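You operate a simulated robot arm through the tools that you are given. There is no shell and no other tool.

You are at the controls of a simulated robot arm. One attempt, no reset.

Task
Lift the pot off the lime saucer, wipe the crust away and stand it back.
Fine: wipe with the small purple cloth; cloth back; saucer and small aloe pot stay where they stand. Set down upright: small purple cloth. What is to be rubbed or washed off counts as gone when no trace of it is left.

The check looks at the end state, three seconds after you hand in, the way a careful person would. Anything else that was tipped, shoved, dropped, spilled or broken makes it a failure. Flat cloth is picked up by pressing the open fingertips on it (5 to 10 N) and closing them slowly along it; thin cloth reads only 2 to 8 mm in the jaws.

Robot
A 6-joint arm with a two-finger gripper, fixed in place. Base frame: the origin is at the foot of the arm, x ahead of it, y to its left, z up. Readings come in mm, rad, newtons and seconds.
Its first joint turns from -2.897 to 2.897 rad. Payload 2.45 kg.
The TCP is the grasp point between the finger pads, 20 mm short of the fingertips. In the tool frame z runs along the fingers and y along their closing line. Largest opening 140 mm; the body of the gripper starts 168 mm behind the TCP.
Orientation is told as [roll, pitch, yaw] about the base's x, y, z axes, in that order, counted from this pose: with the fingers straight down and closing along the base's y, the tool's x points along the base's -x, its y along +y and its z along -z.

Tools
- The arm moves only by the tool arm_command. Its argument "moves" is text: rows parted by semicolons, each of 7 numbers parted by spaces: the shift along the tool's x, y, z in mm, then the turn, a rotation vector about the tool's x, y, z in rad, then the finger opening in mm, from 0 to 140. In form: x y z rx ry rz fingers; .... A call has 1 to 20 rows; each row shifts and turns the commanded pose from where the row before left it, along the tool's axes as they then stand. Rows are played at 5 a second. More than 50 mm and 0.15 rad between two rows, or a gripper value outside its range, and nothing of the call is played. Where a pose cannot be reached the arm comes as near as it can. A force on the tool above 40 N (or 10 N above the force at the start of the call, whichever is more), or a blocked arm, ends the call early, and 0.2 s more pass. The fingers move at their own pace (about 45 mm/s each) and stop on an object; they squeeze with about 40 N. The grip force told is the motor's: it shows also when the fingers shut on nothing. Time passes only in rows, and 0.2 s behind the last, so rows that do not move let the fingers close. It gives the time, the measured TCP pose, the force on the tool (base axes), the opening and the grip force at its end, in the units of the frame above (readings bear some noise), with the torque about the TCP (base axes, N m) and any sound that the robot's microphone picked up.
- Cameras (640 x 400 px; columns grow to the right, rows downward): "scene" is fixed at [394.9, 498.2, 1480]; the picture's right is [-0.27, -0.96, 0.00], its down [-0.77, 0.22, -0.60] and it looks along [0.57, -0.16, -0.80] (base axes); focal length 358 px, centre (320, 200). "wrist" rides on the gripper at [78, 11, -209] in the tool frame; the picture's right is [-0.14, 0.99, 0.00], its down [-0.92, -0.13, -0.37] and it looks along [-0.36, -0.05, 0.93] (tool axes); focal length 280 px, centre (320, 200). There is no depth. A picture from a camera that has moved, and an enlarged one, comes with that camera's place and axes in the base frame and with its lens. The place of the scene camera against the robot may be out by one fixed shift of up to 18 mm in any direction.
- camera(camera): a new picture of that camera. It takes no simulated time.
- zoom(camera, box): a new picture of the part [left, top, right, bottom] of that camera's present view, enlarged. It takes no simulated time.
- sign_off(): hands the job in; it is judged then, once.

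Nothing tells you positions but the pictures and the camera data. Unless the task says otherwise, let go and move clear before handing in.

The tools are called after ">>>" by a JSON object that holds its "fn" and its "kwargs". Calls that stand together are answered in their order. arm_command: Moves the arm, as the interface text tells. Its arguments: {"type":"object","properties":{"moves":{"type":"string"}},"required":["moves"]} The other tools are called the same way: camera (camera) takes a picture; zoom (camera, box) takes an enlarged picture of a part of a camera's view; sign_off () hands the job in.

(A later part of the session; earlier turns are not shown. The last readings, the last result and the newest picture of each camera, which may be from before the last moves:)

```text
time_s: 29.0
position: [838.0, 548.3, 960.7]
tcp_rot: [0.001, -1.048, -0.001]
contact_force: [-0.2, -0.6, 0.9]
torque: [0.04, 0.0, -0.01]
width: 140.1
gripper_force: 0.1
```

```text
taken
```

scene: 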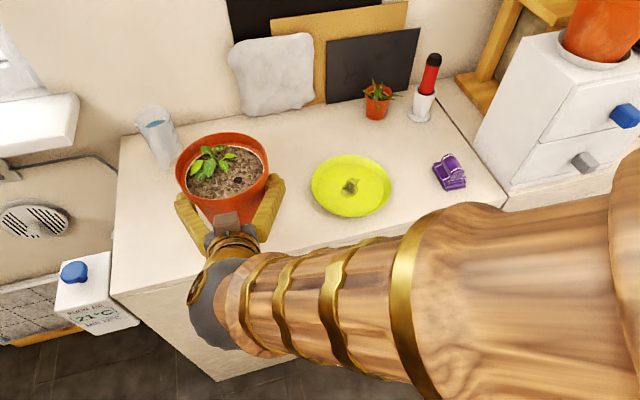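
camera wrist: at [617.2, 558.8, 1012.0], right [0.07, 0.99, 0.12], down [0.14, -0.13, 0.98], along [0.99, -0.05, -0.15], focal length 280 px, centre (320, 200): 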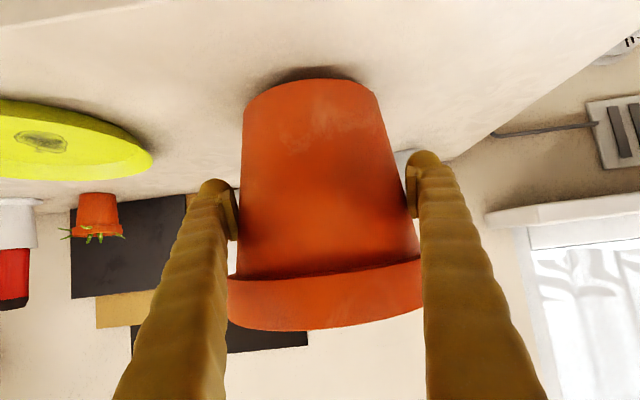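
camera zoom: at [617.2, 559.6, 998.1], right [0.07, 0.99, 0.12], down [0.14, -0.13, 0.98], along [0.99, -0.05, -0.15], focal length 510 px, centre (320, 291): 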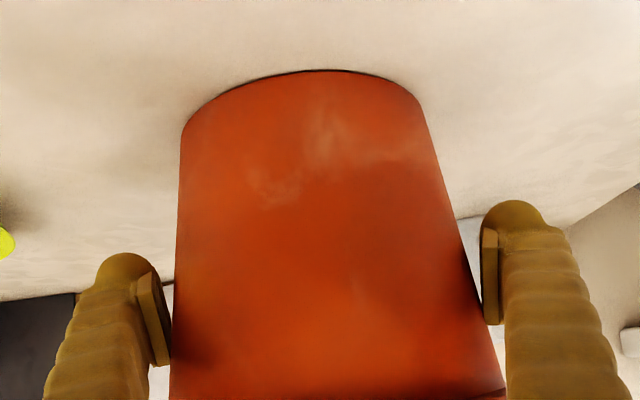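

The pot stands upright on the counter and the fingers are free. I lower a few mm for clearance and back straight out.

>>> {"fn": "arm_command", "kwargs": {"moves": "5.2 0 3 0 0 0 140; 5 0 -8.66 0 0 0 140; 5 0 -8.66 0 0 0 140; 10 0 -17.3 0 0 0 140; 10 0 -17.3 0 0 0 140; 10 0 -17.3 0 0 0 140; 10 0 -17.3 0 0 0 140; 0 0 0 0 0 0 140"}}

>>> {"fn": "camera", "kwargs": {"camera": "scene"}}

>>> {"fn": "camera", "kwargs": {"camera": "wrist"}}

```text
time_s: 30.8
position: [738.0, 548.3, 954.6]
tcp_rot: [0.001, -1.05, 0.001]
contact_force: [-0.1, -0.4, 0.0]
torque: [-0.01, -0.02, 0.01]
width: 140.3
gripper_force: 0.0
```

```text
taken
```

scene: 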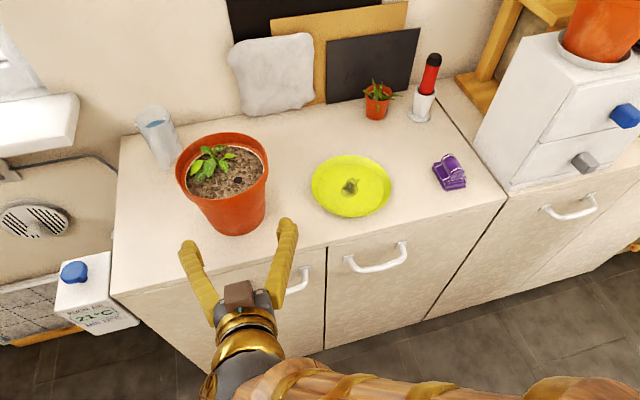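

```text
taken
camera wrist: at [517.4, 559.2, 991.4], right [0.07, 0.99, 0.12], down [0.14, -0.13, 0.98], along [0.99, -0.05, -0.15], focal length 280 px, centre (320, 200)
```

wrist: 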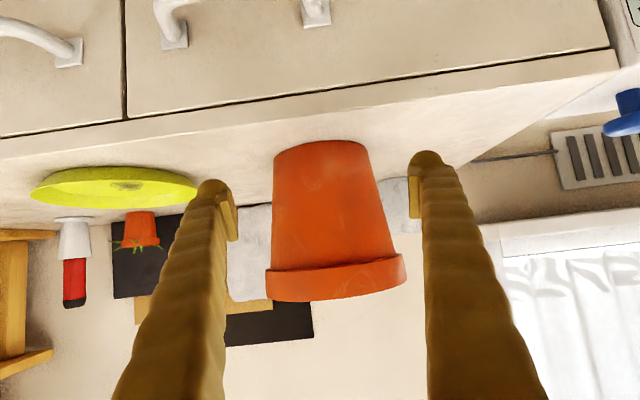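

The pot stands fine. I back away, rise, and rotate the tool back to pointing down.

>>> {"fn": "arm_command", "kwargs": {"moves": "20 0 -34.6 0 0 0 140; -34.6 0 -20 0 0 0 140; -39 0 -22.5 0 0 0 140; -39 0 -22.5 0 0 0 140; -39 0 -22.5 0 0 0 140; -39 0 -22.5 0 0 0 140; -20 0 -11.5 0 0 0 140; 0 0 0 0 0.15 0 140; 0 0 0 0 0.15 0 140; 0 0 0 0 0.15 0 140; 0 0 0 0 0.15 0 140; 0 0 0 0 0.15 0 140; 0 0 0 0 0.15 0 140; 0 0 0 0 0.15 0 140; 0 0 0 0 0 0 140"}}

```text
time_s: 34.0
position: [696.0, 546.7, 1197.1]
tcp_rot: [0.003, 0.004, 0.001]
contact_force: [0.6, 0.1, 0.0]
torque: [0.02, 0.01, 0.05]
width: 140.0
gripper_force: 0.0
```

>>> {"fn": "arm_command", "kwargs": {"moves": "-16.6 -46 0 0 0 0 140; -16.6 -46 0 0 0 0 140; -16.6 -46 0 0 0 0 140; -16.6 -46 0 0 0 0 140; -16.6 -46 0 0 0 0 140; 0 0 39 0 0 0 140; 0 0 39 0 0 0 140; 0 0 39 0 0 0 140; 0 0 39 0 0 0 140; 0 0 0 0 0 0 140"}}

>>> {"fn": "camera", "kwargs": {"camera": "wrist"}}

>>> {"fn": "zoom", "kwargs": {"camera": "wrist", "box": [240, 120, 400, 240]}}

>>> {"fn": "zoom", "kwargs": {"camera": "scene", "box": [300, 140, 400, 230]}}

```text
time_s: 36.2
position: [780.5, 316.4, 1041.2]
tcp_rot: [0.0, 0.0, 0.0]
contact_force: [-0.7, -0.1, 0.1]
torque: [-0.01, 0.01, -0.01]
width: 140.0
gripper_force: 0.0
```

```text
taken
camera wrist: at [701.7, 327.1, 1250.8], right [0.14, 0.99, 0.0], down [0.92, -0.13, 0.37], along [0.37, -0.05, -0.93], focal length 280 px, centre (320, 200)
```

wrist: 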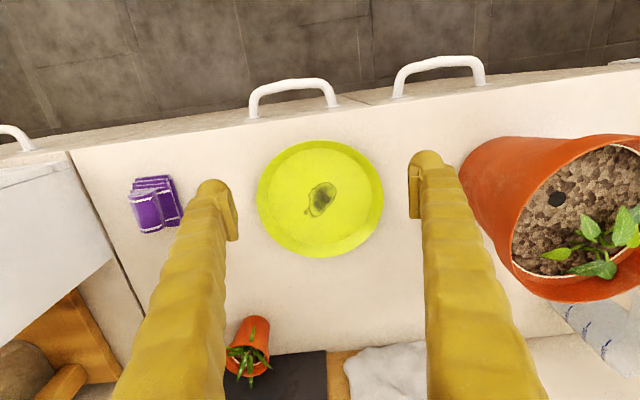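

```text
3.33 times, centred on (320, 180) of wrist
camera zoom: at [701.7, 327.1, 1250.8], right [0.14, 0.99, 0.0], down [0.92, -0.13, 0.37], along [0.37, -0.05, -0.93], focal length 935 px, centre (320, 267)
```

zoom: 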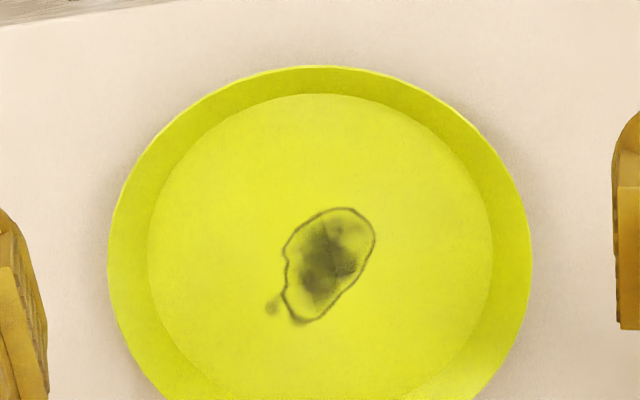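

```text
4.44 times, centred on (350, 185) of scene
camera zoom: at [394.9, 498.2, 1480.0], right [-0.27, -0.96, 0.0], down [-0.77, 0.22, -0.6], along [0.57, -0.16, -0.8], focal length 1593 px, centre (187, 267)
```

zoom: 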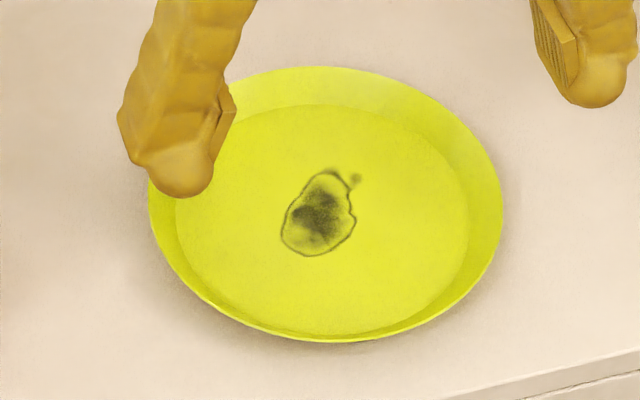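

The crust is a ~50 mm patch near the saucer's centre, about (842, 311). Next I move over the purple cloth, near (814, 92) with its ridge top at z≈927, to look at it closely.

>>> {"fn": "arm_command", "kwargs": {"moves": "1.5 -43.9 0 0 0 0 90; 1.5 -43.9 0 0 0 0 90; 1.5 -43.9 0 0 0 0 90; 1.5 -43.9 0 0 0 0 90; 1.5 -43.9 0 0 0 0 90; 0 0 40 0 0 0 90; 0 0 0 0 0 0 90"}}

>>> {"fn": "camera", "kwargs": {"camera": "wrist"}}

>>> {"fn": "camera", "kwargs": {"camera": "scene"}}

```text
time_s: 37.8
position: [772.2, 100.0, 1001.7]
tcp_rot: [-0.001, 0.0, 0.0]
contact_force: [0.6, -0.2, 0.2]
torque: [0.02, -0.02, -0.02]
width: 89.8
gripper_force: 0.1
```

```text
taken
camera wrist: at [693.5, 111.1, 1210.3], right [0.14, 0.99, 0.0], down [0.92, -0.13, 0.37], along [0.37, -0.05, -0.93], focal length 280 px, centre (320, 200)
```

wrist: 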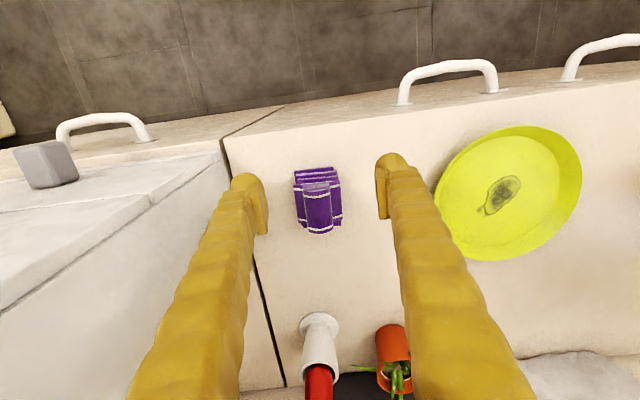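

```text
taken
```

scene: 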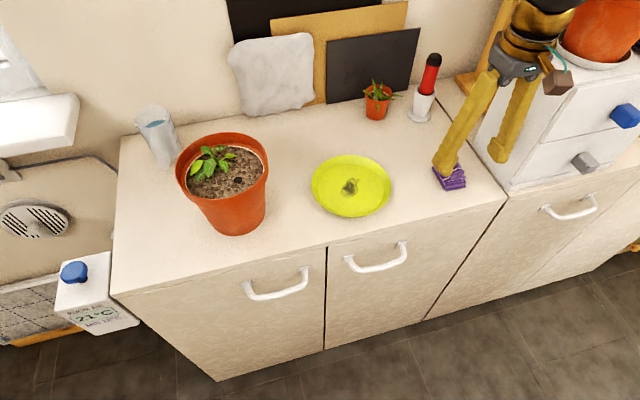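

>>> {"fn": "zoom", "kwargs": {"camera": "wrist", "box": [275, 155, 365, 245]}}

>>> {"fn": "zoom", "kwargs": {"camera": "wrist", "box": [220, 130, 420, 260]}}

```text
4.44 times, centred on (320, 200) of wrist
camera zoom: at [693.5, 111.1, 1210.3], right [0.14, 0.99, 0.0], down [0.92, -0.13, 0.37], along [0.37, -0.05, -0.93], focal length 1246 px, centre (320, 200)
```

zoom: 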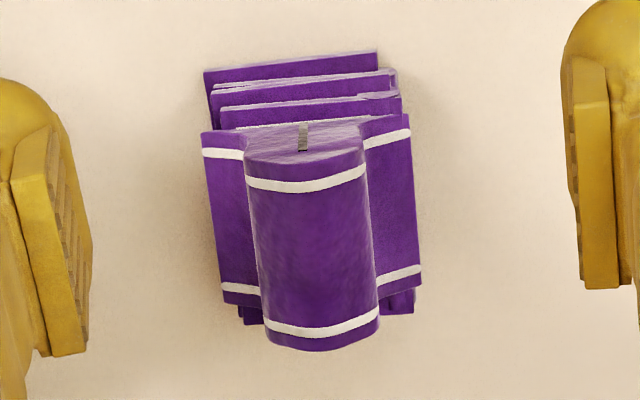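

```text
3.08 times, centred on (320, 195) of wrist
camera zoom: at [693.5, 111.1, 1210.3], right [0.14, 0.99, 0.0], down [0.92, -0.13, 0.37], along [0.37, -0.05, -0.93], focal length 863 px, centre (320, 215)
```

zoom: 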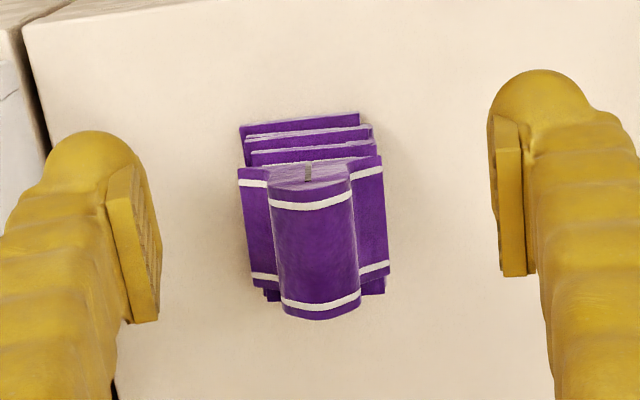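

I need a better height estimate of the cloth's ridge, so I take one more view from further left for triangulation.

>>> {"fn": "arm_command", "kwargs": {"moves": "0 45 0 0 0 0 90; 0 45 0 0 0 0 90; 0 45 0 0 0 0 90; 0 15 0 0 0 0 90; 0 0 0 0 0 0 90"}}

>>> {"fn": "camera", "kwargs": {"camera": "wrist"}}

```text
time_s: 39.0
position: [775.4, 249.5, 1000.3]
tcp_rot: [0.0, -0.001, 0.0]
contact_force: [0.4, -0.2, -0.3]
torque: [-0.04, 0.01, -0.02]
width: 89.8
gripper_force: 0.0
```

```text
taken
camera wrist: at [697.6, 259.8, 1210.5], right [0.14, 0.99, 0.0], down [0.92, -0.13, 0.37], along [0.37, -0.05, -0.93], focal length 280 px, centre (320, 200)
```

wrist: 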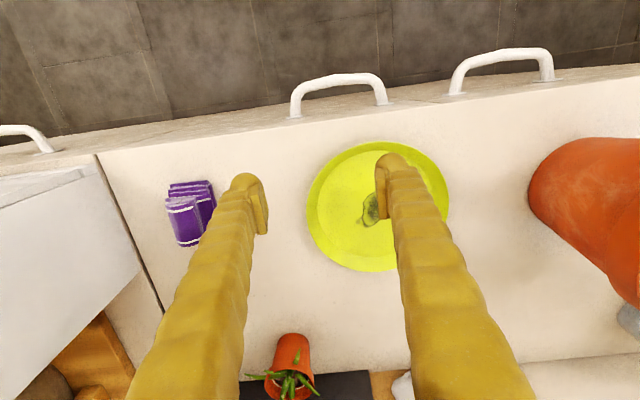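

>>> {"fn": "zoom", "kwargs": {"camera": "wrist", "box": [145, 165, 235, 255]}}

>>> {"fn": "zoom", "kwargs": {"camera": "wrist", "box": [290, 120, 460, 280]}}

```text
4.44 times, centred on (190, 210) of wrist
camera zoom: at [697.6, 259.8, 1210.5], right [0.14, 0.99, 0.0], down [0.92, -0.13, 0.37], along [0.37, -0.05, -0.93], focal length 1246 px, centre (898, 156)
```

zoom: 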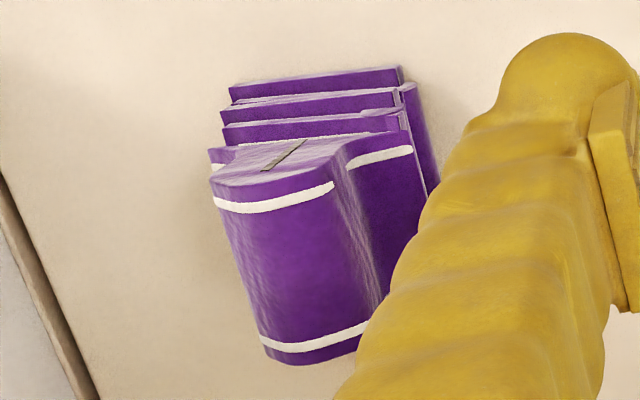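

```text
2.50 times, centred on (375, 200) of wrist
camera zoom: at [697.6, 259.8, 1210.5], right [0.14, 0.99, 0.0], down [0.92, -0.13, 0.37], along [0.37, -0.05, -0.93], focal length 701 px, centre (182, 200)
```

zoom: 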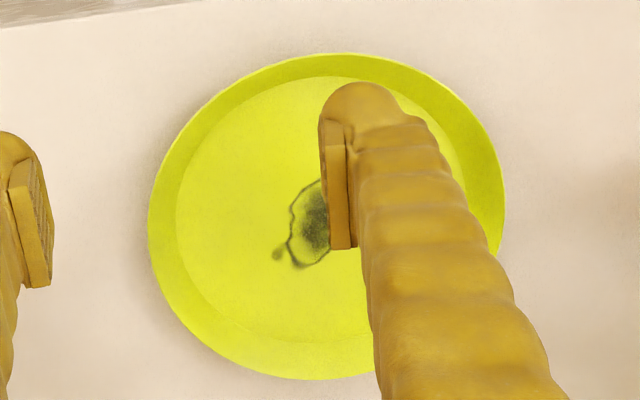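

Triangulated: cloth centred near (815, 93.3), wings at z≈910, ridge top ≈936, ridge ~29 mm wide running along x (turned about −2.5°). I go above it with fingers at 50 mm and approach.

>>> {"fn": "arm_command", "kwargs": {"moves": "-9.9 -39.1 0 0 0 0 60; -9.9 -39.1 0 0 0 0 55; -9.9 -39.1 0 0 0 0 50; -9.9 -39.1 0 0 0 0 50; 0 0 0 0 0 0.044 50; 0 0 20 0 0 0 50; 0 0 0 0 0 0 50"}}

>>> {"fn": "camera", "kwargs": {"camera": "wrist"}}

>>> {"fn": "zoom", "kwargs": {"camera": "scene", "box": [400, 100, 520, 210]}}

```text
time_s: 40.6
position: [812.0, 91.9, 979.9]
tcp_rot: [0.0, 0.0, -0.044]
contact_force: [0.7, -0.3, -0.4]
torque: [0.01, 0.03, 0.02]
width: 50.1
gripper_force: 0.0
```

```text
taken
camera wrist: at [735.0, 105.8, 1189.9], right [0.18, 0.98, 0.0], down [0.91, -0.17, 0.37], along [0.36, -0.07, -0.93], focal length 280 px, centre (320, 200)
```

wrist: 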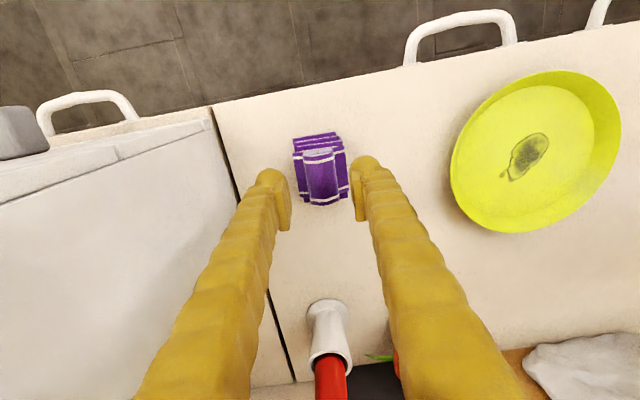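

```text
3.64 times, centred on (460, 155) of scene
camera zoom: at [394.9, 498.2, 1480.0], right [-0.27, -0.96, 0.0], down [-0.77, 0.22, -0.6], along [0.57, -0.16, -0.8], focal length 1303 px, centre (-189, 364)
```

zoom: 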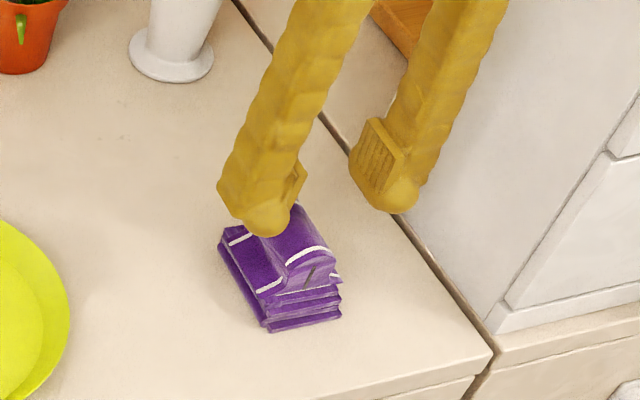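

>>> {"fn": "zoom", "kwargs": {"camera": "wrist", "box": [260, 120, 390, 240]}}

```text
3.33 times, centred on (325, 180) of wrist
camera zoom: at [735.0, 105.8, 1189.9], right [0.18, 0.98, 0.0], down [0.91, -0.17, 0.37], along [0.36, -0.07, -0.93], focal length 935 px, centre (303, 267)
```

zoom: 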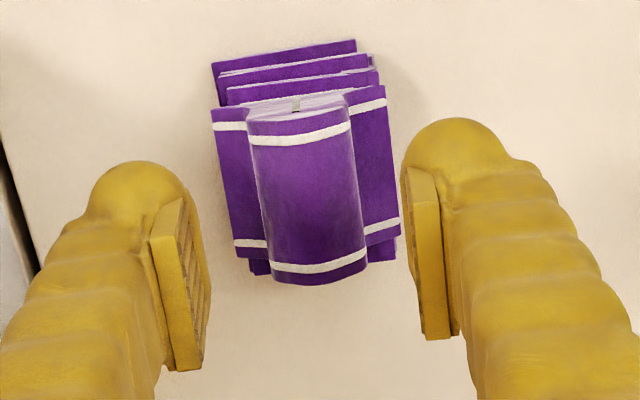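

Alignment is within 2–3 mm; I nudge +3 mm in x and +1.5 mm in y, then lower so the fingertips end just above the wings.

>>> {"fn": "arm_command", "kwargs": {"moves": "-3 1.5 10 0 0 0 50; 0 0 15 0 0 0 50; 0 0 10 0 0 0 50; 0 0 7 0 0 0 50; 0 0 0 0 0 0 50"}}

>>> {"fn": "zoom", "kwargs": {"camera": "wrist", "box": [260, 120, 390, 240]}}

>>> {"fn": "zoom", "kwargs": {"camera": "scene", "box": [410, 130, 500, 210]}}

```text
time_s: 41.8
position: [814.8, 93.8, 939.3]
tcp_rot: [-0.001, 0.0, -0.044]
contact_force: [0.7, -0.2, 0.5]
torque: [0.02, -0.01, -0.01]
width: 50.0
gripper_force: 0.2
```

```text
3.33 times, centred on (325, 180) of wrist
camera zoom: at [737.4, 107.2, 1148.8], right [0.18, 0.98, 0.0], down [0.91, -0.17, 0.37], along [0.36, -0.07, -0.93], focal length 935 px, centre (303, 267)
```

zoom: 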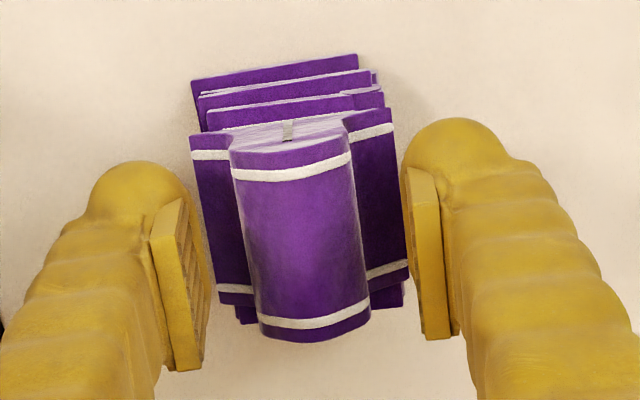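

```text
5.00 times, centred on (455, 170) of scene
camera zoom: at [394.9, 498.2, 1480.0], right [-0.27, -0.96, 0.0], down [-0.77, 0.22, -0.6], along [0.57, -0.16, -0.8], focal length 1792 px, centre (-355, 350)
```

zoom: 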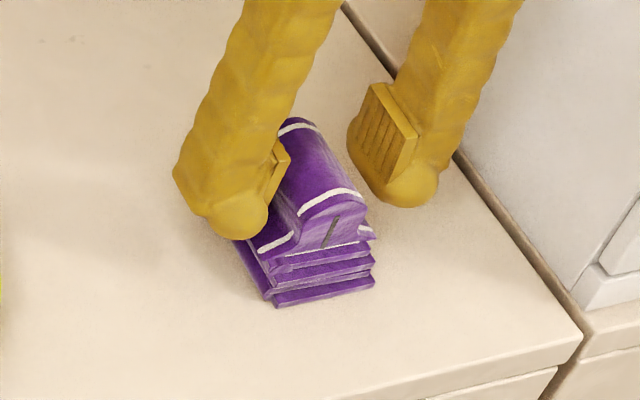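

>>> {"fn": "arm_command", "kwargs": {"moves": "0 -0.7 2.5 0 0 0 50; 0 0 2 0 0 0 50; 0 0 0 0 0 0 50"}}

>>> {"fn": "zoom", "kwargs": {"camera": "scene", "box": [410, 130, 500, 210]}}

```text
time_s: 42.6
position: [814.2, 92.5, 933.9]
tcp_rot: [0.001, 0.001, -0.044]
contact_force: [-0.9, 0.5, -0.6]
torque: [-0.01, -0.01, 0.0]
width: 50.1
gripper_force: 0.1
```

```text
5.00 times, centred on (455, 170) of scene
camera zoom: at [394.9, 498.2, 1480.0], right [-0.27, -0.96, 0.0], down [-0.77, 0.22, -0.6], along [0.57, -0.16, -0.8], focal length 1792 px, centre (-355, 350)
```

zoom: 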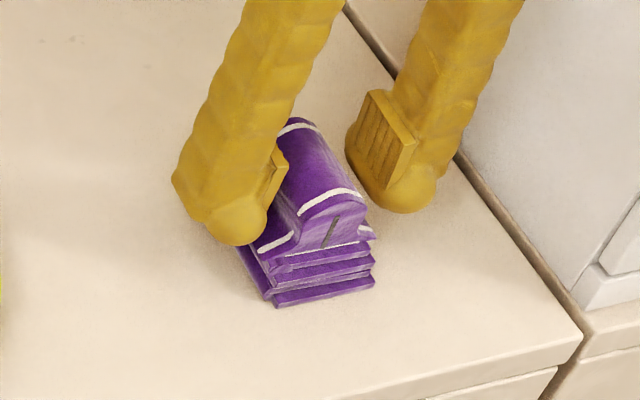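

No contact yet and the fingertips are just above the wings. I close onto the ridge stepwise.

>>> {"fn": "arm_command", "kwargs": {"moves": "0 0 0 0 0 0 42; 0 0 0 0 0 0 36; 0 0 0 0 0 0 32; 0 0 0 0 0 0 28; 0 0 0 0 0 0 24; 0 0 0 0 0 0 24"}}

>>> {"fn": "zoom", "kwargs": {"camera": "scene", "box": [410, 130, 500, 210]}}

>>> {"fn": "zoom", "kwargs": {"camera": "wrist", "box": [260, 120, 390, 240]}}

```text
time_s: 44.0
position: [814.6, 91.6, 935.1]
tcp_rot: [0.001, 0.0, -0.043]
contact_force: [-0.8, -0.1, -0.3]
torque: [0.0, 0.04, -0.04]
width: 28.3
gripper_force: 40.0
```

```text
5.00 times, centred on (455, 170) of scene
camera zoom: at [394.9, 498.2, 1480.0], right [-0.27, -0.96, 0.0], down [-0.77, 0.22, -0.6], along [0.57, -0.16, -0.8], focal length 1792 px, centre (-355, 350)
```

zoom: 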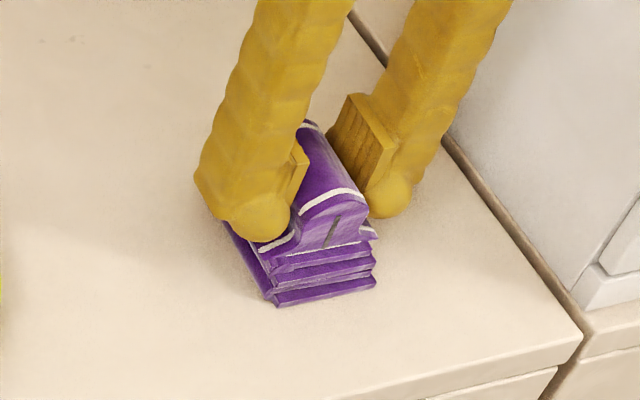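

```text
3.33 times, centred on (325, 180) of wrist
camera zoom: at [737.7, 106.4, 1144.6], right [0.18, 0.98, 0.0], down [0.91, -0.17, 0.37], along [0.36, -0.07, -0.93], focal length 935 px, centre (303, 267)
```

zoom: 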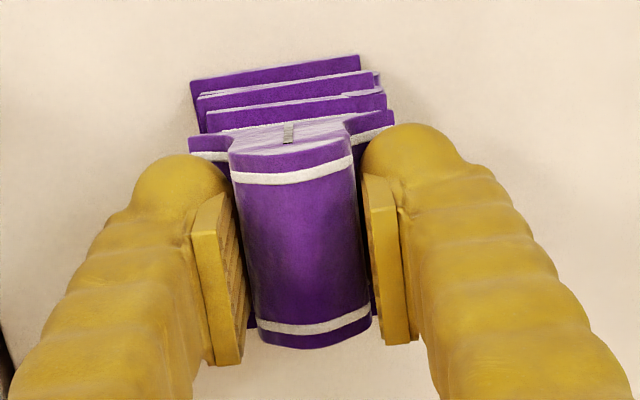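

The ridge is held firmly (28 mm, 40 N). I lift the cloth and look at it.

>>> {"fn": "arm_command", "kwargs": {"moves": "0 0 -3 0 0 0 20; 0 0 -8 0 0 0 20; 0 0 -15 0 0 0 20; 0 0 -20 0 0 0 20; 0 0 -20 0 0 0 20; 0 0 -10 0 0 0 20; 0 0 0 0 0 0 20"}}

>>> {"fn": "camera", "kwargs": {"camera": "scene"}}

>>> {"fn": "camera", "kwargs": {"camera": "wrist"}}

```text
time_s: 45.6
position: [815.4, 93.3, 1008.7]
tcp_rot: [-0.001, -0.001, -0.044]
contact_force: [-0.7, 0.3, -0.5]
torque: [-0.04, 0.02, -0.02]
width: 28.3
gripper_force: 40.1
```

```text
taken
```

scene: 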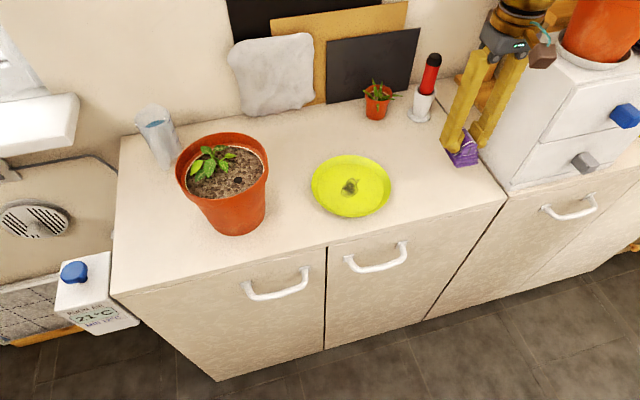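

```text
taken
camera wrist: at [737.4, 106.8, 1219.7], right [0.18, 0.98, 0.0], down [0.91, -0.17, 0.37], along [0.36, -0.07, -0.93], focal length 280 px, centre (320, 200)
```

wrist: 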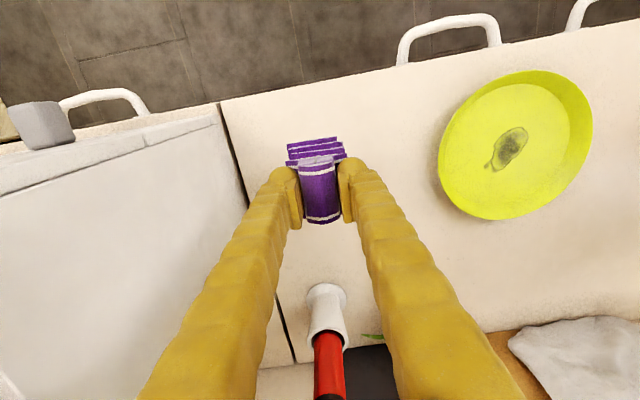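

>>> {"fn": "arm_command", "kwargs": {"moves": "-1.7 21.8 0 0 0 0 20; -3.3 43.6 0 0 0 0 20; -3.3 43.6 0 0 0 0 20; -3.3 43.6 0 0 0 0 20; -3.3 43.6 0 0 0 0 20; -1.6 21.8 0 0 0 0 20; 0 0 0 0 0 0 20; 0 0 20 0 0 0 20; 0 0 20 0 0 0 20; 0 0 0 0 0 0 20"}}

>>> {"fn": "camera", "kwargs": {"camera": "wrist"}}

>>> {"fn": "zoom", "kwargs": {"camera": "scene", "box": [290, 110, 420, 230]}}

```text
time_s: 47.8
position: [842.4, 310.2, 970.9]
tcp_rot: [-0.001, 0.001, -0.043]
contact_force: [0.0, -0.5, -1.1]
torque: [0.03, 0.02, -0.01]
width: 28.0
gripper_force: 40.1
```

```text
taken
camera wrist: at [764.1, 324.6, 1181.0], right [0.18, 0.98, 0.0], down [0.91, -0.17, 0.37], along [0.36, -0.07, -0.93], focal length 280 px, centre (320, 200)
```

wrist: 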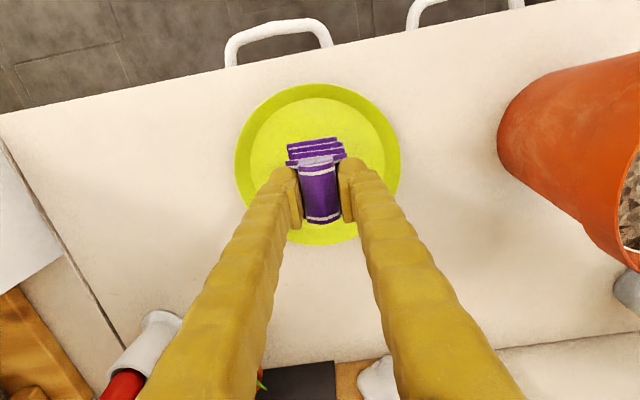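

```text
3.33 times, centred on (355, 170) of scene
camera zoom: at [394.9, 498.2, 1480.0], right [-0.27, -0.96, 0.0], down [-0.77, 0.22, -0.6], along [0.57, -0.16, -0.8], focal length 1195 px, centre (203, 300)
```

zoom: 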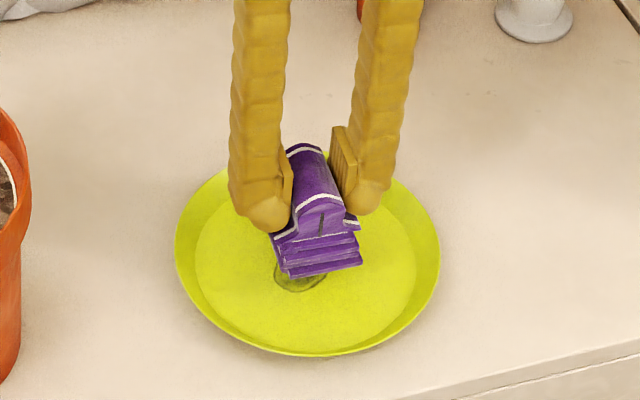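

Cloth is above the crust. I lower toward the saucer floor, slowly near contact.

>>> {"fn": "arm_command", "kwargs": {"moves": "0 0 10 0 0 0 20; 0 0 8 0 0 0 20; 0 0 4 0 0 0 20; 0 0 0 0 0 0 20"}}

>>> {"fn": "arm_command", "kwargs": {"moves": "0 0 2 0 0 0 20; 0 0 1 0 0 0 20; 0 0 0 0 0 0 20"}}

```text
time_s: 48.8
position: [840.4, 310.3, 948.6]
tcp_rot: [0.0, 0.0, -0.042]
contact_force: [-0.9, 0.9, -0.5]
torque: [-0.02, -0.01, -0.01]
width: 28.4
gripper_force: 40.2
```

```text
time_s: 49.6
position: [841.7, 310.4, 946.2]
tcp_rot: [0.001, 0.002, -0.045]
contact_force: [-0.4, -0.1, -0.3]
torque: [0.0, -0.01, -0.01]
width: 28.3
gripper_force: 40.5
```

>>> {"fn": "arm_command", "kwargs": {"moves": "0 0 1 0 0 0 20; 0 0 1 0 0 0 20; 0 0 0 0 0 0 20"}}

>>> {"fn": "zoom", "kwargs": {"camera": "scene", "box": [310, 140, 400, 220]}}

```text
time_s: 50.4
position: [839.0, 310.1, 942.3]
tcp_rot: [-0.002, 0.0, -0.043]
contact_force: [0.4, 0.0, -0.2]
torque: [-0.01, 0.01, -0.01]
width: 28.5
gripper_force: 39.9
```

```text
5.00 times, centred on (355, 180) of scene
camera zoom: at [394.9, 498.2, 1480.0], right [-0.27, -0.96, 0.0], down [-0.77, 0.22, -0.6], along [0.57, -0.16, -0.8], focal length 1792 px, centre (145, 300)
```

zoom: 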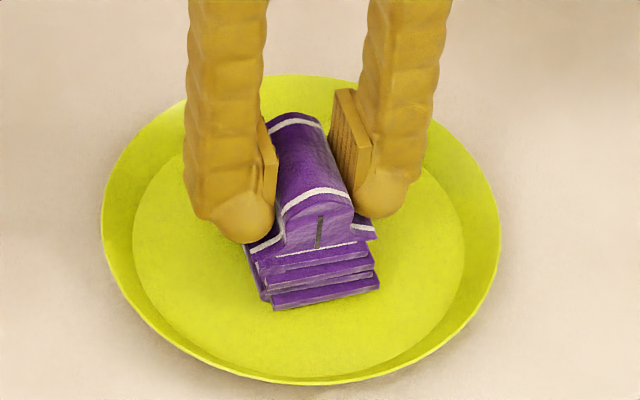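

>>> {"fn": "arm_command", "kwargs": {"moves": "0 0 1 0 0 0 20; 0 0 0.5 0 0 0 20; 0 0 0 0 0 0 20"}}

>>> {"fn": "arm_command", "kwargs": {"moves": "0 0 0.7 0 0 0 20; 0 0 0 0 0 0 20"}}

```text
time_s: 51.2
position: [840.4, 309.9, 941.5]
tcp_rot: [0.0, 0.001, -0.043]
contact_force: [-0.3, -1.4, -1.3]
torque: [-0.02, -0.03, 0.01]
width: 28.4
gripper_force: 40.0
```

```text
time_s: 51.8
position: [841.7, 310.2, 941.1]
tcp_rot: [0.0, 0.0, -0.044]
contact_force: [0.3, 0.1, 0.0]
torque: [-0.05, 0.01, 0.0]
width: 28.4
gripper_force: 39.9
```

>>> {"fn": "arm_command", "kwargs": {"moves": "0 0 0.7 0 0 0 20; 0 0 0 0 0 0 20"}}

>>> {"fn": "arm_command", "kwargs": {"moves": "0 0 0.7 0 0 0 20; 0 0 0 0 0 0 20"}}

```text
time_s: 52.4
position: [841.2, 309.7, 940.9]
tcp_rot: [-0.001, 0.0, -0.044]
contact_force: [0.2, -0.6, -0.6]
torque: [0.0, 0.0, 0.01]
width: 28.4
gripper_force: 40.8
```

```text
time_s: 53.0
position: [841.0, 309.1, 940.1]
tcp_rot: [0.0, 0.001, -0.044]
contact_force: [-0.8, 0.3, 0.1]
torque: [-0.01, -0.02, -0.04]
width: 28.2
gripper_force: 39.6
```

>>> {"fn": "arm_command", "kwargs": {"moves": "0 0 0.8 0 0 0 20; 0 0 0 0 0 0 20"}}

>>> {"fn": "arm_command", "kwargs": {"moves": "0 0 0.7 0 0 0 20; 0 0 0 0 0 0 20"}}

```text
time_s: 53.6
position: [841.0, 310.0, 938.6]
tcp_rot: [0.0, 0.001, -0.045]
contact_force: [0.3, 0.1, 0.1]
torque: [0.0, 0.0, 0.0]
width: 28.3
gripper_force: 40.0
```

```text
time_s: 54.2
position: [841.5, 309.8, 937.6]
tcp_rot: [-0.001, 0.0, -0.042]
contact_force: [-0.1, 0.9, 0.5]
torque: [-0.03, 0.02, -0.01]
width: 28.6
gripper_force: 40.0
```

>>> {"fn": "arm_command", "kwargs": {"moves": "0 0 0.6 0 0 0 20; 0 0 0 0 0 0 20"}}

>>> {"fn": "zoom", "kwargs": {"camera": "scene", "box": [310, 140, 400, 220]}}

```text
time_s: 54.8
position: [841.0, 309.8, 938.6]
tcp_rot: [0.001, -0.003, -0.044]
contact_force: [0.2, 2.7, 7.7]
torque: [0.08, 0.02, 0.02]
width: 28.4
gripper_force: 39.9
```

```text
5.00 times, centred on (355, 180) of scene
camera zoom: at [394.9, 498.2, 1480.0], right [-0.27, -0.96, 0.0], down [-0.77, 0.22, -0.6], along [0.57, -0.16, -0.8], focal length 1792 px, centre (145, 300)
```

zoom: 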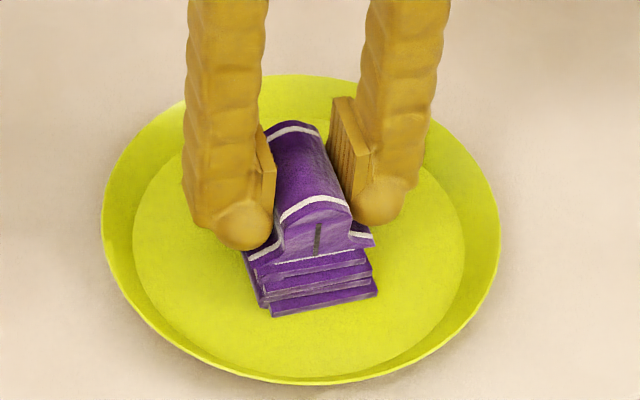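

Contact: about 7.7 N press. I try a small stroke first and check that the saucer does not move along.

>>> {"fn": "arm_command", "kwargs": {"moves": "0 5 0 0 0 0 20; 0 5 0 0 0 0 20; 0 0 0 0 0 0 20"}}

>>> {"fn": "zoom", "kwargs": {"camera": "scene", "box": [310, 140, 400, 220]}}

```text
time_s: 55.6
position: [841.8, 319.8, 938.1]
tcp_rot: [-0.002, -0.001, -0.042]
contact_force: [1.7, -2.6, 7.6]
torque: [-0.06, -0.1, -0.04]
width: 28.4
gripper_force: 40.4
```

```text
5.00 times, centred on (355, 180) of scene
camera zoom: at [394.9, 498.2, 1480.0], right [-0.27, -0.96, 0.0], down [-0.77, 0.22, -0.6], along [0.57, -0.16, -0.8], focal length 1792 px, centre (145, 300)
```

zoom: 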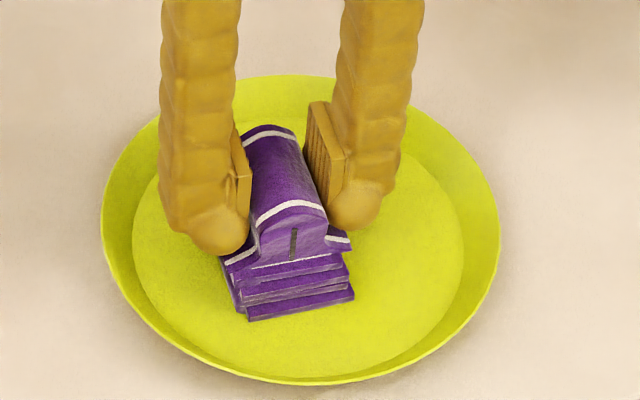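

The saucer stayed still while the cloth slid. Now I wipe back and forth across the crust at the same press.

>>> {"fn": "arm_command", "kwargs": {"moves": "0 8 0 0 0 0 20; 0 -10 0 0 0 0 20; 0 -10 0 0 0 0 20; 0 -10 0 0 0 0 20; 0 -10 0 0 0 0 20; 0 10 0 0 0 0 20; 0 10 0 0 0 0 20; 0 10 0 0 0 0 20; 0 10 0 0 0 0 20; 0 -10 0 0 0 0 20; 0 -10 0 0 0 0 20; 0 -10 0 0 0 0 20; 0 -10 0 0 0 0 20; 0 10 0 0 0 0 20; 0 10 0 0 0 0 20; 0 0 0 0 0 0 20"}}

>>> {"fn": "zoom", "kwargs": {"camera": "scene", "box": [310, 140, 400, 220]}}

```text
time_s: 59.0
position: [841.1, 308.0, 938.8]
tcp_rot: [-0.001, 0.0, -0.043]
contact_force: [-0.4, -0.6, 3.3]
torque: [0.03, -0.01, -0.02]
width: 28.3
gripper_force: 40.1
```

```text
5.00 times, centred on (355, 180) of scene
camera zoom: at [394.9, 498.2, 1480.0], right [-0.27, -0.96, 0.0], down [-0.77, 0.22, -0.6], along [0.57, -0.16, -0.8], focal length 1792 px, centre (145, 300)
```

zoom: 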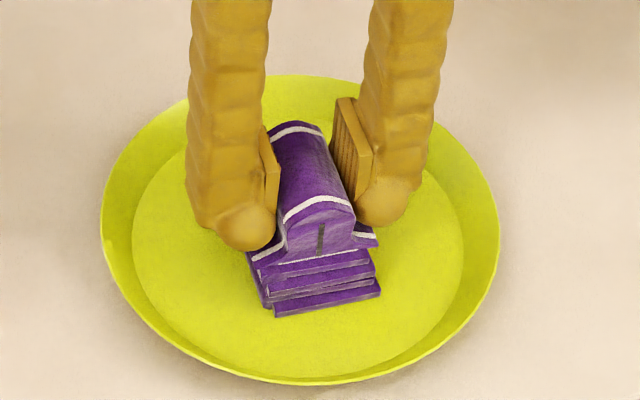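

Press dropped to ~3 N; I add 0.2 mm and do some strokes along x too, then lift to inspect.

>>> {"fn": "arm_command", "kwargs": {"moves": "0 0 0.2 0 0 0 20; -7 6 0 0 0 0 20; -7 4 0 0 0 0 20; 9 0 0 0 0 0 20; 9 0 0 0 0 0 20; 9 0 0 0 0 0 20; -9 -5 0 0 0 0 20; -9 -5 0 0 0 0 20; -9 0 0 0 0 0 20; 9 -5 0 0 0 0 20; 9 -5 0 0 0 0 20; 9 0 0 0 0 0 20; -9 0 0 0 0 0 20; -9 0 0 0 0 0 20; -9 0 0 0 0 0 20; 7 5 0 0 0 0 20; 6 5 0 0 0 0 20; 0 0 0 0 0 0 20"}}

>>> {"fn": "zoom", "kwargs": {"camera": "scene", "box": [310, 140, 400, 220]}}

```text
time_s: 62.8
position: [841.9, 307.3, 938.9]
tcp_rot: [0.0, -0.001, -0.041]
contact_force: [0.3, 0.6, -0.6]
torque: [-0.04, 0.0, 0.0]
width: 28.4
gripper_force: 40.0
```

```text
5.00 times, centred on (355, 180) of scene
camera zoom: at [394.9, 498.2, 1480.0], right [-0.27, -0.96, 0.0], down [-0.77, 0.22, -0.6], along [0.57, -0.16, -0.8], focal length 1792 px, centre (145, 300)
```

zoom: 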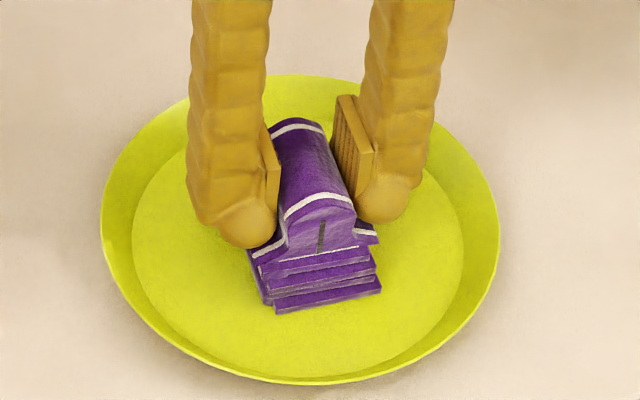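

Contact was lost at the end. I lift and look at the saucer.

>>> {"fn": "arm_command", "kwargs": {"moves": "0 0 -20 0 0 0 20; 0 0 -30 0 0 0 20; 0 0 -20 0 0 0 20; 20 -30 0 0 0 0 20; 20 -40 0 0 0 0 20; 0 -40 0 0 0 0 20; 0 -20 0 0 0 0 20; 0 0 0 0 0 0 20"}}

>>> {"fn": "zoom", "kwargs": {"camera": "scene", "box": [310, 140, 400, 220]}}

>>> {"fn": "camera", "kwargs": {"camera": "wrist"}}

```text
time_s: 64.6
position: [798.1, 178.8, 1008.0]
tcp_rot: [0.0, 0.0, -0.045]
contact_force: [0.1, 0.4, 0.6]
torque: [-0.03, -0.03, 0.0]
width: 28.3
gripper_force: 39.8
```

```text
5.00 times, centred on (355, 180) of scene
camera zoom: at [394.9, 498.2, 1480.0], right [-0.27, -0.96, 0.0], down [-0.77, 0.22, -0.6], along [0.57, -0.16, -0.8], focal length 1792 px, centre (145, 300)
```

zoom: 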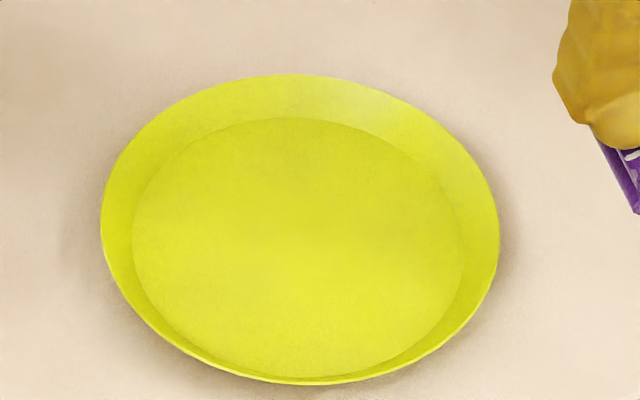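

```text
taken
camera wrist: at [719.5, 193.3, 1218.0], right [0.18, 0.98, 0.0], down [0.91, -0.17, 0.37], along [0.36, -0.07, -0.93], focal length 280 px, centre (320, 200)
```

wrist: 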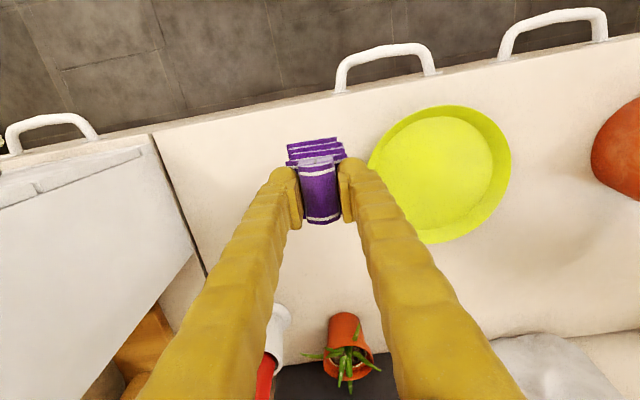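

The crust looks gone; I zoom closely from both cameras for faint traces.

>>> {"fn": "zoom", "kwargs": {"camera": "wrist", "box": [360, 100, 520, 250]}}

>>> {"fn": "zoom", "kwargs": {"camera": "scene", "box": [330, 165, 375, 205]}}

>>> {"fn": "zoom", "kwargs": {"camera": "wrist", "box": [400, 130, 480, 210]}}

```text
2.67 times, centred on (440, 175) of wrist
camera zoom: at [719.5, 193.3, 1218.0], right [0.18, 0.98, 0.0], down [0.91, -0.17, 0.37], along [0.36, -0.07, -0.93], focal length 748 px, centre (0, 267)
```

zoom: 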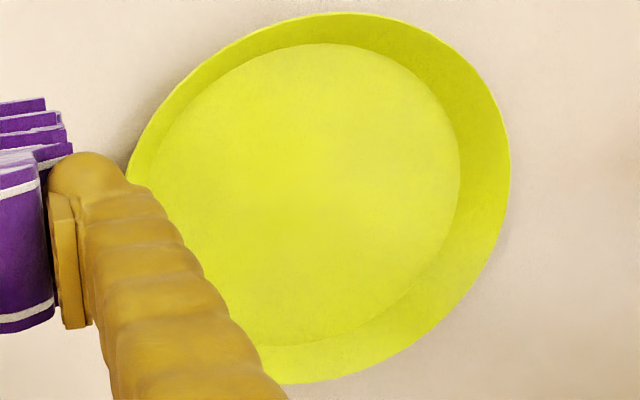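

```text
10.00 times, centred on (352, 185) of scene
camera zoom: at [394.9, 498.2, 1480.0], right [-0.27, -0.96, 0.0], down [-0.77, 0.22, -0.6], along [0.57, -0.16, -0.8], focal length 3584 px, centre (-5, 350)
```

zoom: 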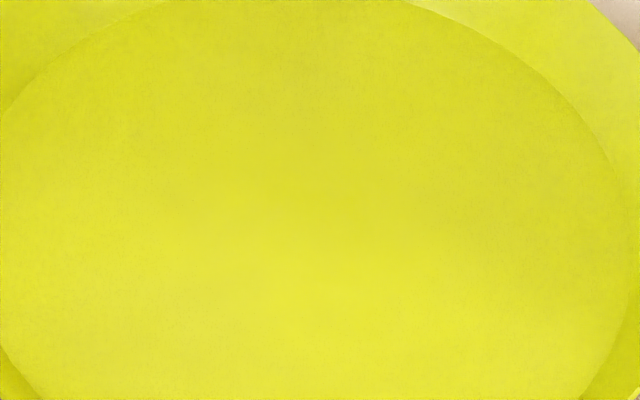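

```text
5.00 times, centred on (440, 170) of wrist
camera zoom: at [719.5, 193.3, 1218.0], right [0.18, 0.98, 0.0], down [0.91, -0.17, 0.37], along [0.36, -0.07, -0.93], focal length 1402 px, centre (-280, 350)
```

zoom: 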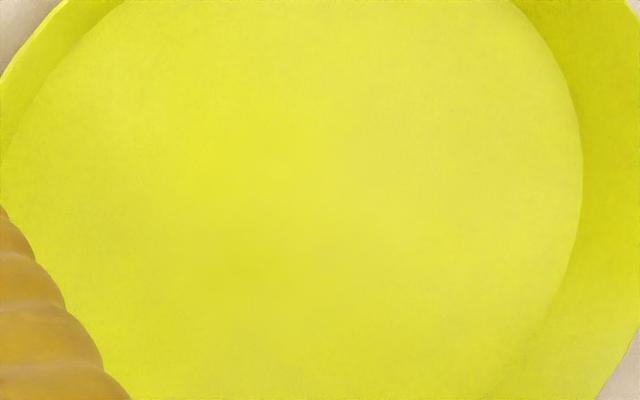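

No clear trace, only faint shading that may be lighting. To be safe I do a second wiping pass with steady pressure.

>>> {"fn": "arm_command", "kwargs": {"moves": "0 20 0 0 0 0 20; 0 40 0 0 0 0 20; -20 40 0 0 0 0 20; -20 30 0 0 0 0 20; 0 0 0 0 0 0 20; 0 0 25 0 0 0 20; 0 0 25 0 0 0 20; 0 0 15 0 0 0 20; 0 0 3 0 0 0 20; 0 0 1.5 0 0 0 20; 0 0 0 0 0 0 20"}}

>>> {"fn": "arm_command", "kwargs": {"moves": "0 0 0.7 0 0 0 20; 0 0 0 0 0 0 20"}}

```text
time_s: 67.0
position: [841.2, 308.1, 938.3]
tcp_rot: [0.002, 0.0, -0.042]
contact_force: [-0.8, -0.5, 5.4]
torque: [-0.01, 0.0, 0.01]
width: 28.6
gripper_force: 40.4
```

```text
time_s: 67.6
position: [840.9, 307.7, 937.4]
tcp_rot: [0.003, -0.001, -0.043]
contact_force: [-0.8, -1.7, 17.2]
torque: [-0.06, 0.06, 0.0]
width: 28.7
gripper_force: 39.7
```

>>> {"fn": "arm_command", "kwargs": {"moves": "0 0 -0.4 0 0 0 20; 0 8 0 0 0 0 20; 0 8 0 0 0 0 20; 0 0 0 0 0 0 20"}}

>>> {"fn": "zoom", "kwargs": {"camera": "scene", "box": [310, 140, 400, 220]}}

```text
time_s: 68.6
position: [842.6, 323.3, 937.3]
tcp_rot: [0.003, 0.0, -0.044]
contact_force: [1.2, -3.5, 10.7]
torque: [-0.06, -0.07, -0.03]
width: 28.4
gripper_force: 40.2
```

```text
5.00 times, centred on (355, 180) of scene
camera zoom: at [394.9, 498.2, 1480.0], right [-0.27, -0.96, 0.0], down [-0.77, 0.22, -0.6], along [0.57, -0.16, -0.8], focal length 1792 px, centre (145, 300)
```

zoom: 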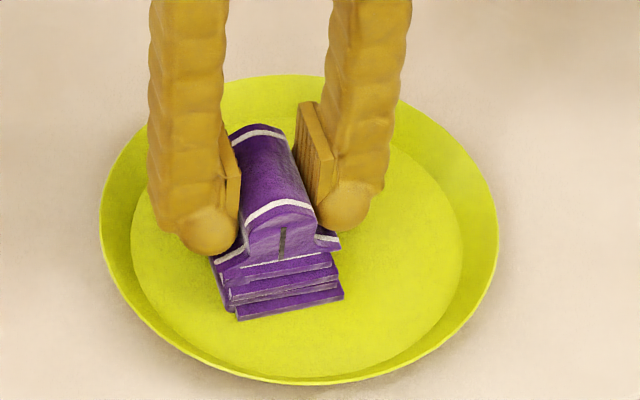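

>>> {"fn": "arm_command", "kwargs": {"moves": "0 -8 -0.15 0 0 0 20; 0 -8 0 0 0 0 20; 0 -8 0 0 0 0 20; 0 -8 0 0 0 0 20; 0 0 0 0 0 0 20"}}

>>> {"fn": "arm_command", "kwargs": {"moves": "-5 8 0 0 0 0 20; -5 8 0 0 0 0 20; 0 8 0 0 0 0 20; 0 8 0 0 0 0 20; 8 0 0 0 0 0 20; 8 -4 0 0 0 0 20; 5 -4 0 0 0 0 20; 0 -8 0 0 0 0 20; 0 -8 0 0 0 0 20; 0 -8 0 0 0 0 20; -6 0 0 0 0 0 20; -5 8 0 0 0 0 20; 0 8 0 0 0 0 20; 0 0 0 0 0 0 20"}}

>>> {"fn": "zoom", "kwargs": {"camera": "scene", "box": [310, 140, 400, 220]}}

```text
time_s: 69.8
position: [840.9, 290.7, 937.4]
tcp_rot: [-0.002, -0.001, -0.042]
contact_force: [0.6, -1.5, 3.5]
torque: [-0.03, -0.02, 0.0]
width: 28.3
gripper_force: 40.4
```

```text
time_s: 72.8
position: [842.2, 308.3, 938.6]
tcp_rot: [-0.001, -0.001, -0.043]
contact_force: [-0.2, -0.7, -0.5]
torque: [-0.03, 0.04, -0.01]
width: 28.3
gripper_force: 39.9
```

```text
5.00 times, centred on (355, 180) of scene
camera zoom: at [394.9, 498.2, 1480.0], right [-0.27, -0.96, 0.0], down [-0.77, 0.22, -0.6], along [0.57, -0.16, -0.8], focal length 1792 px, centre (145, 300)
```

zoom: 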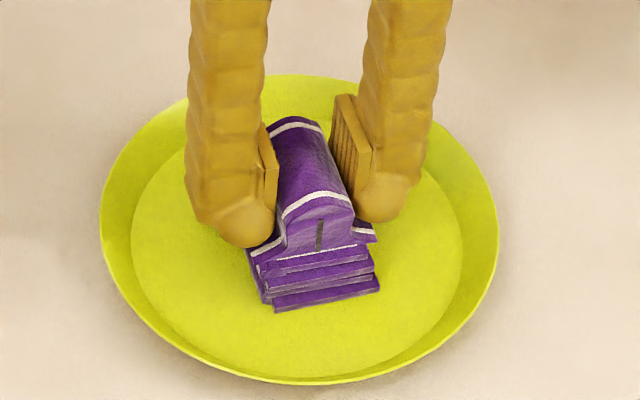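

>>> {"fn": "arm_command", "kwargs": {"moves": "0 0 0.6 0 0 0 20; 0 0 0 0 0 0 20"}}

```text
time_s: 73.4
position: [843.1, 308.4, 938.4]
tcp_rot: [0.002, -0.001, -0.043]
contact_force: [1.0, 2.0, 6.1]
torque: [0.05, 0.03, -0.01]
width: 28.3
gripper_force: 40.1
```

>>> {"fn": "arm_command", "kwargs": {"moves": "-4 7 0 0 0 0 20; -4 7 0 0 0 0 20; 0 0 0.1 0 0 0 20; 4 -7 0 0 0 0 20; 4 -7 0 0 0 0 20; 0 -8 0 0 0 0 20; 0 -8 0.1 0 0 0 20; -7 0 0 0 0 0 20; 0 8 0 0 0 0 20; 0 8 0 0 0 0 20; 0 8 0.1 0 0 0 20; 7 0 0 0 0 0 20; 7 0 0 0 0 0 20; 0 -8 0 0 0 0 20; 0 0 0 0 0 0 20"}}

>>> {"fn": "zoom", "kwargs": {"camera": "scene", "box": [310, 140, 400, 220]}}

```text
time_s: 76.6
position: [835.4, 307.9, 937.2]
tcp_rot: [0.0, -0.001, -0.044]
contact_force: [-2.8, 5.0, 11.1]
torque: [0.15, 0.06, 0.0]
width: 28.3
gripper_force: 40.0
```

```text
5.00 times, centred on (355, 180) of scene
camera zoom: at [394.9, 498.2, 1480.0], right [-0.27, -0.96, 0.0], down [-0.77, 0.22, -0.6], along [0.57, -0.16, -0.8], focal length 1792 px, centre (145, 300)
```

zoom: 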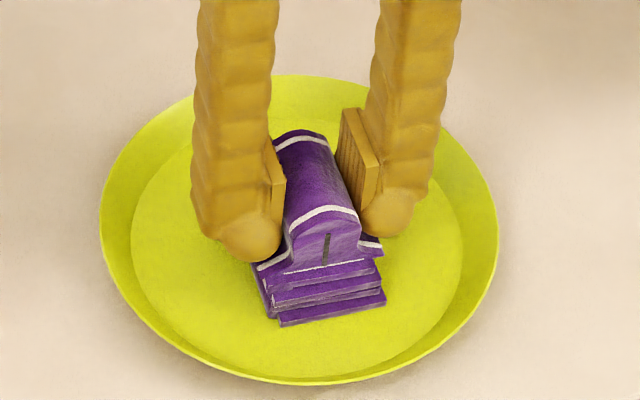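

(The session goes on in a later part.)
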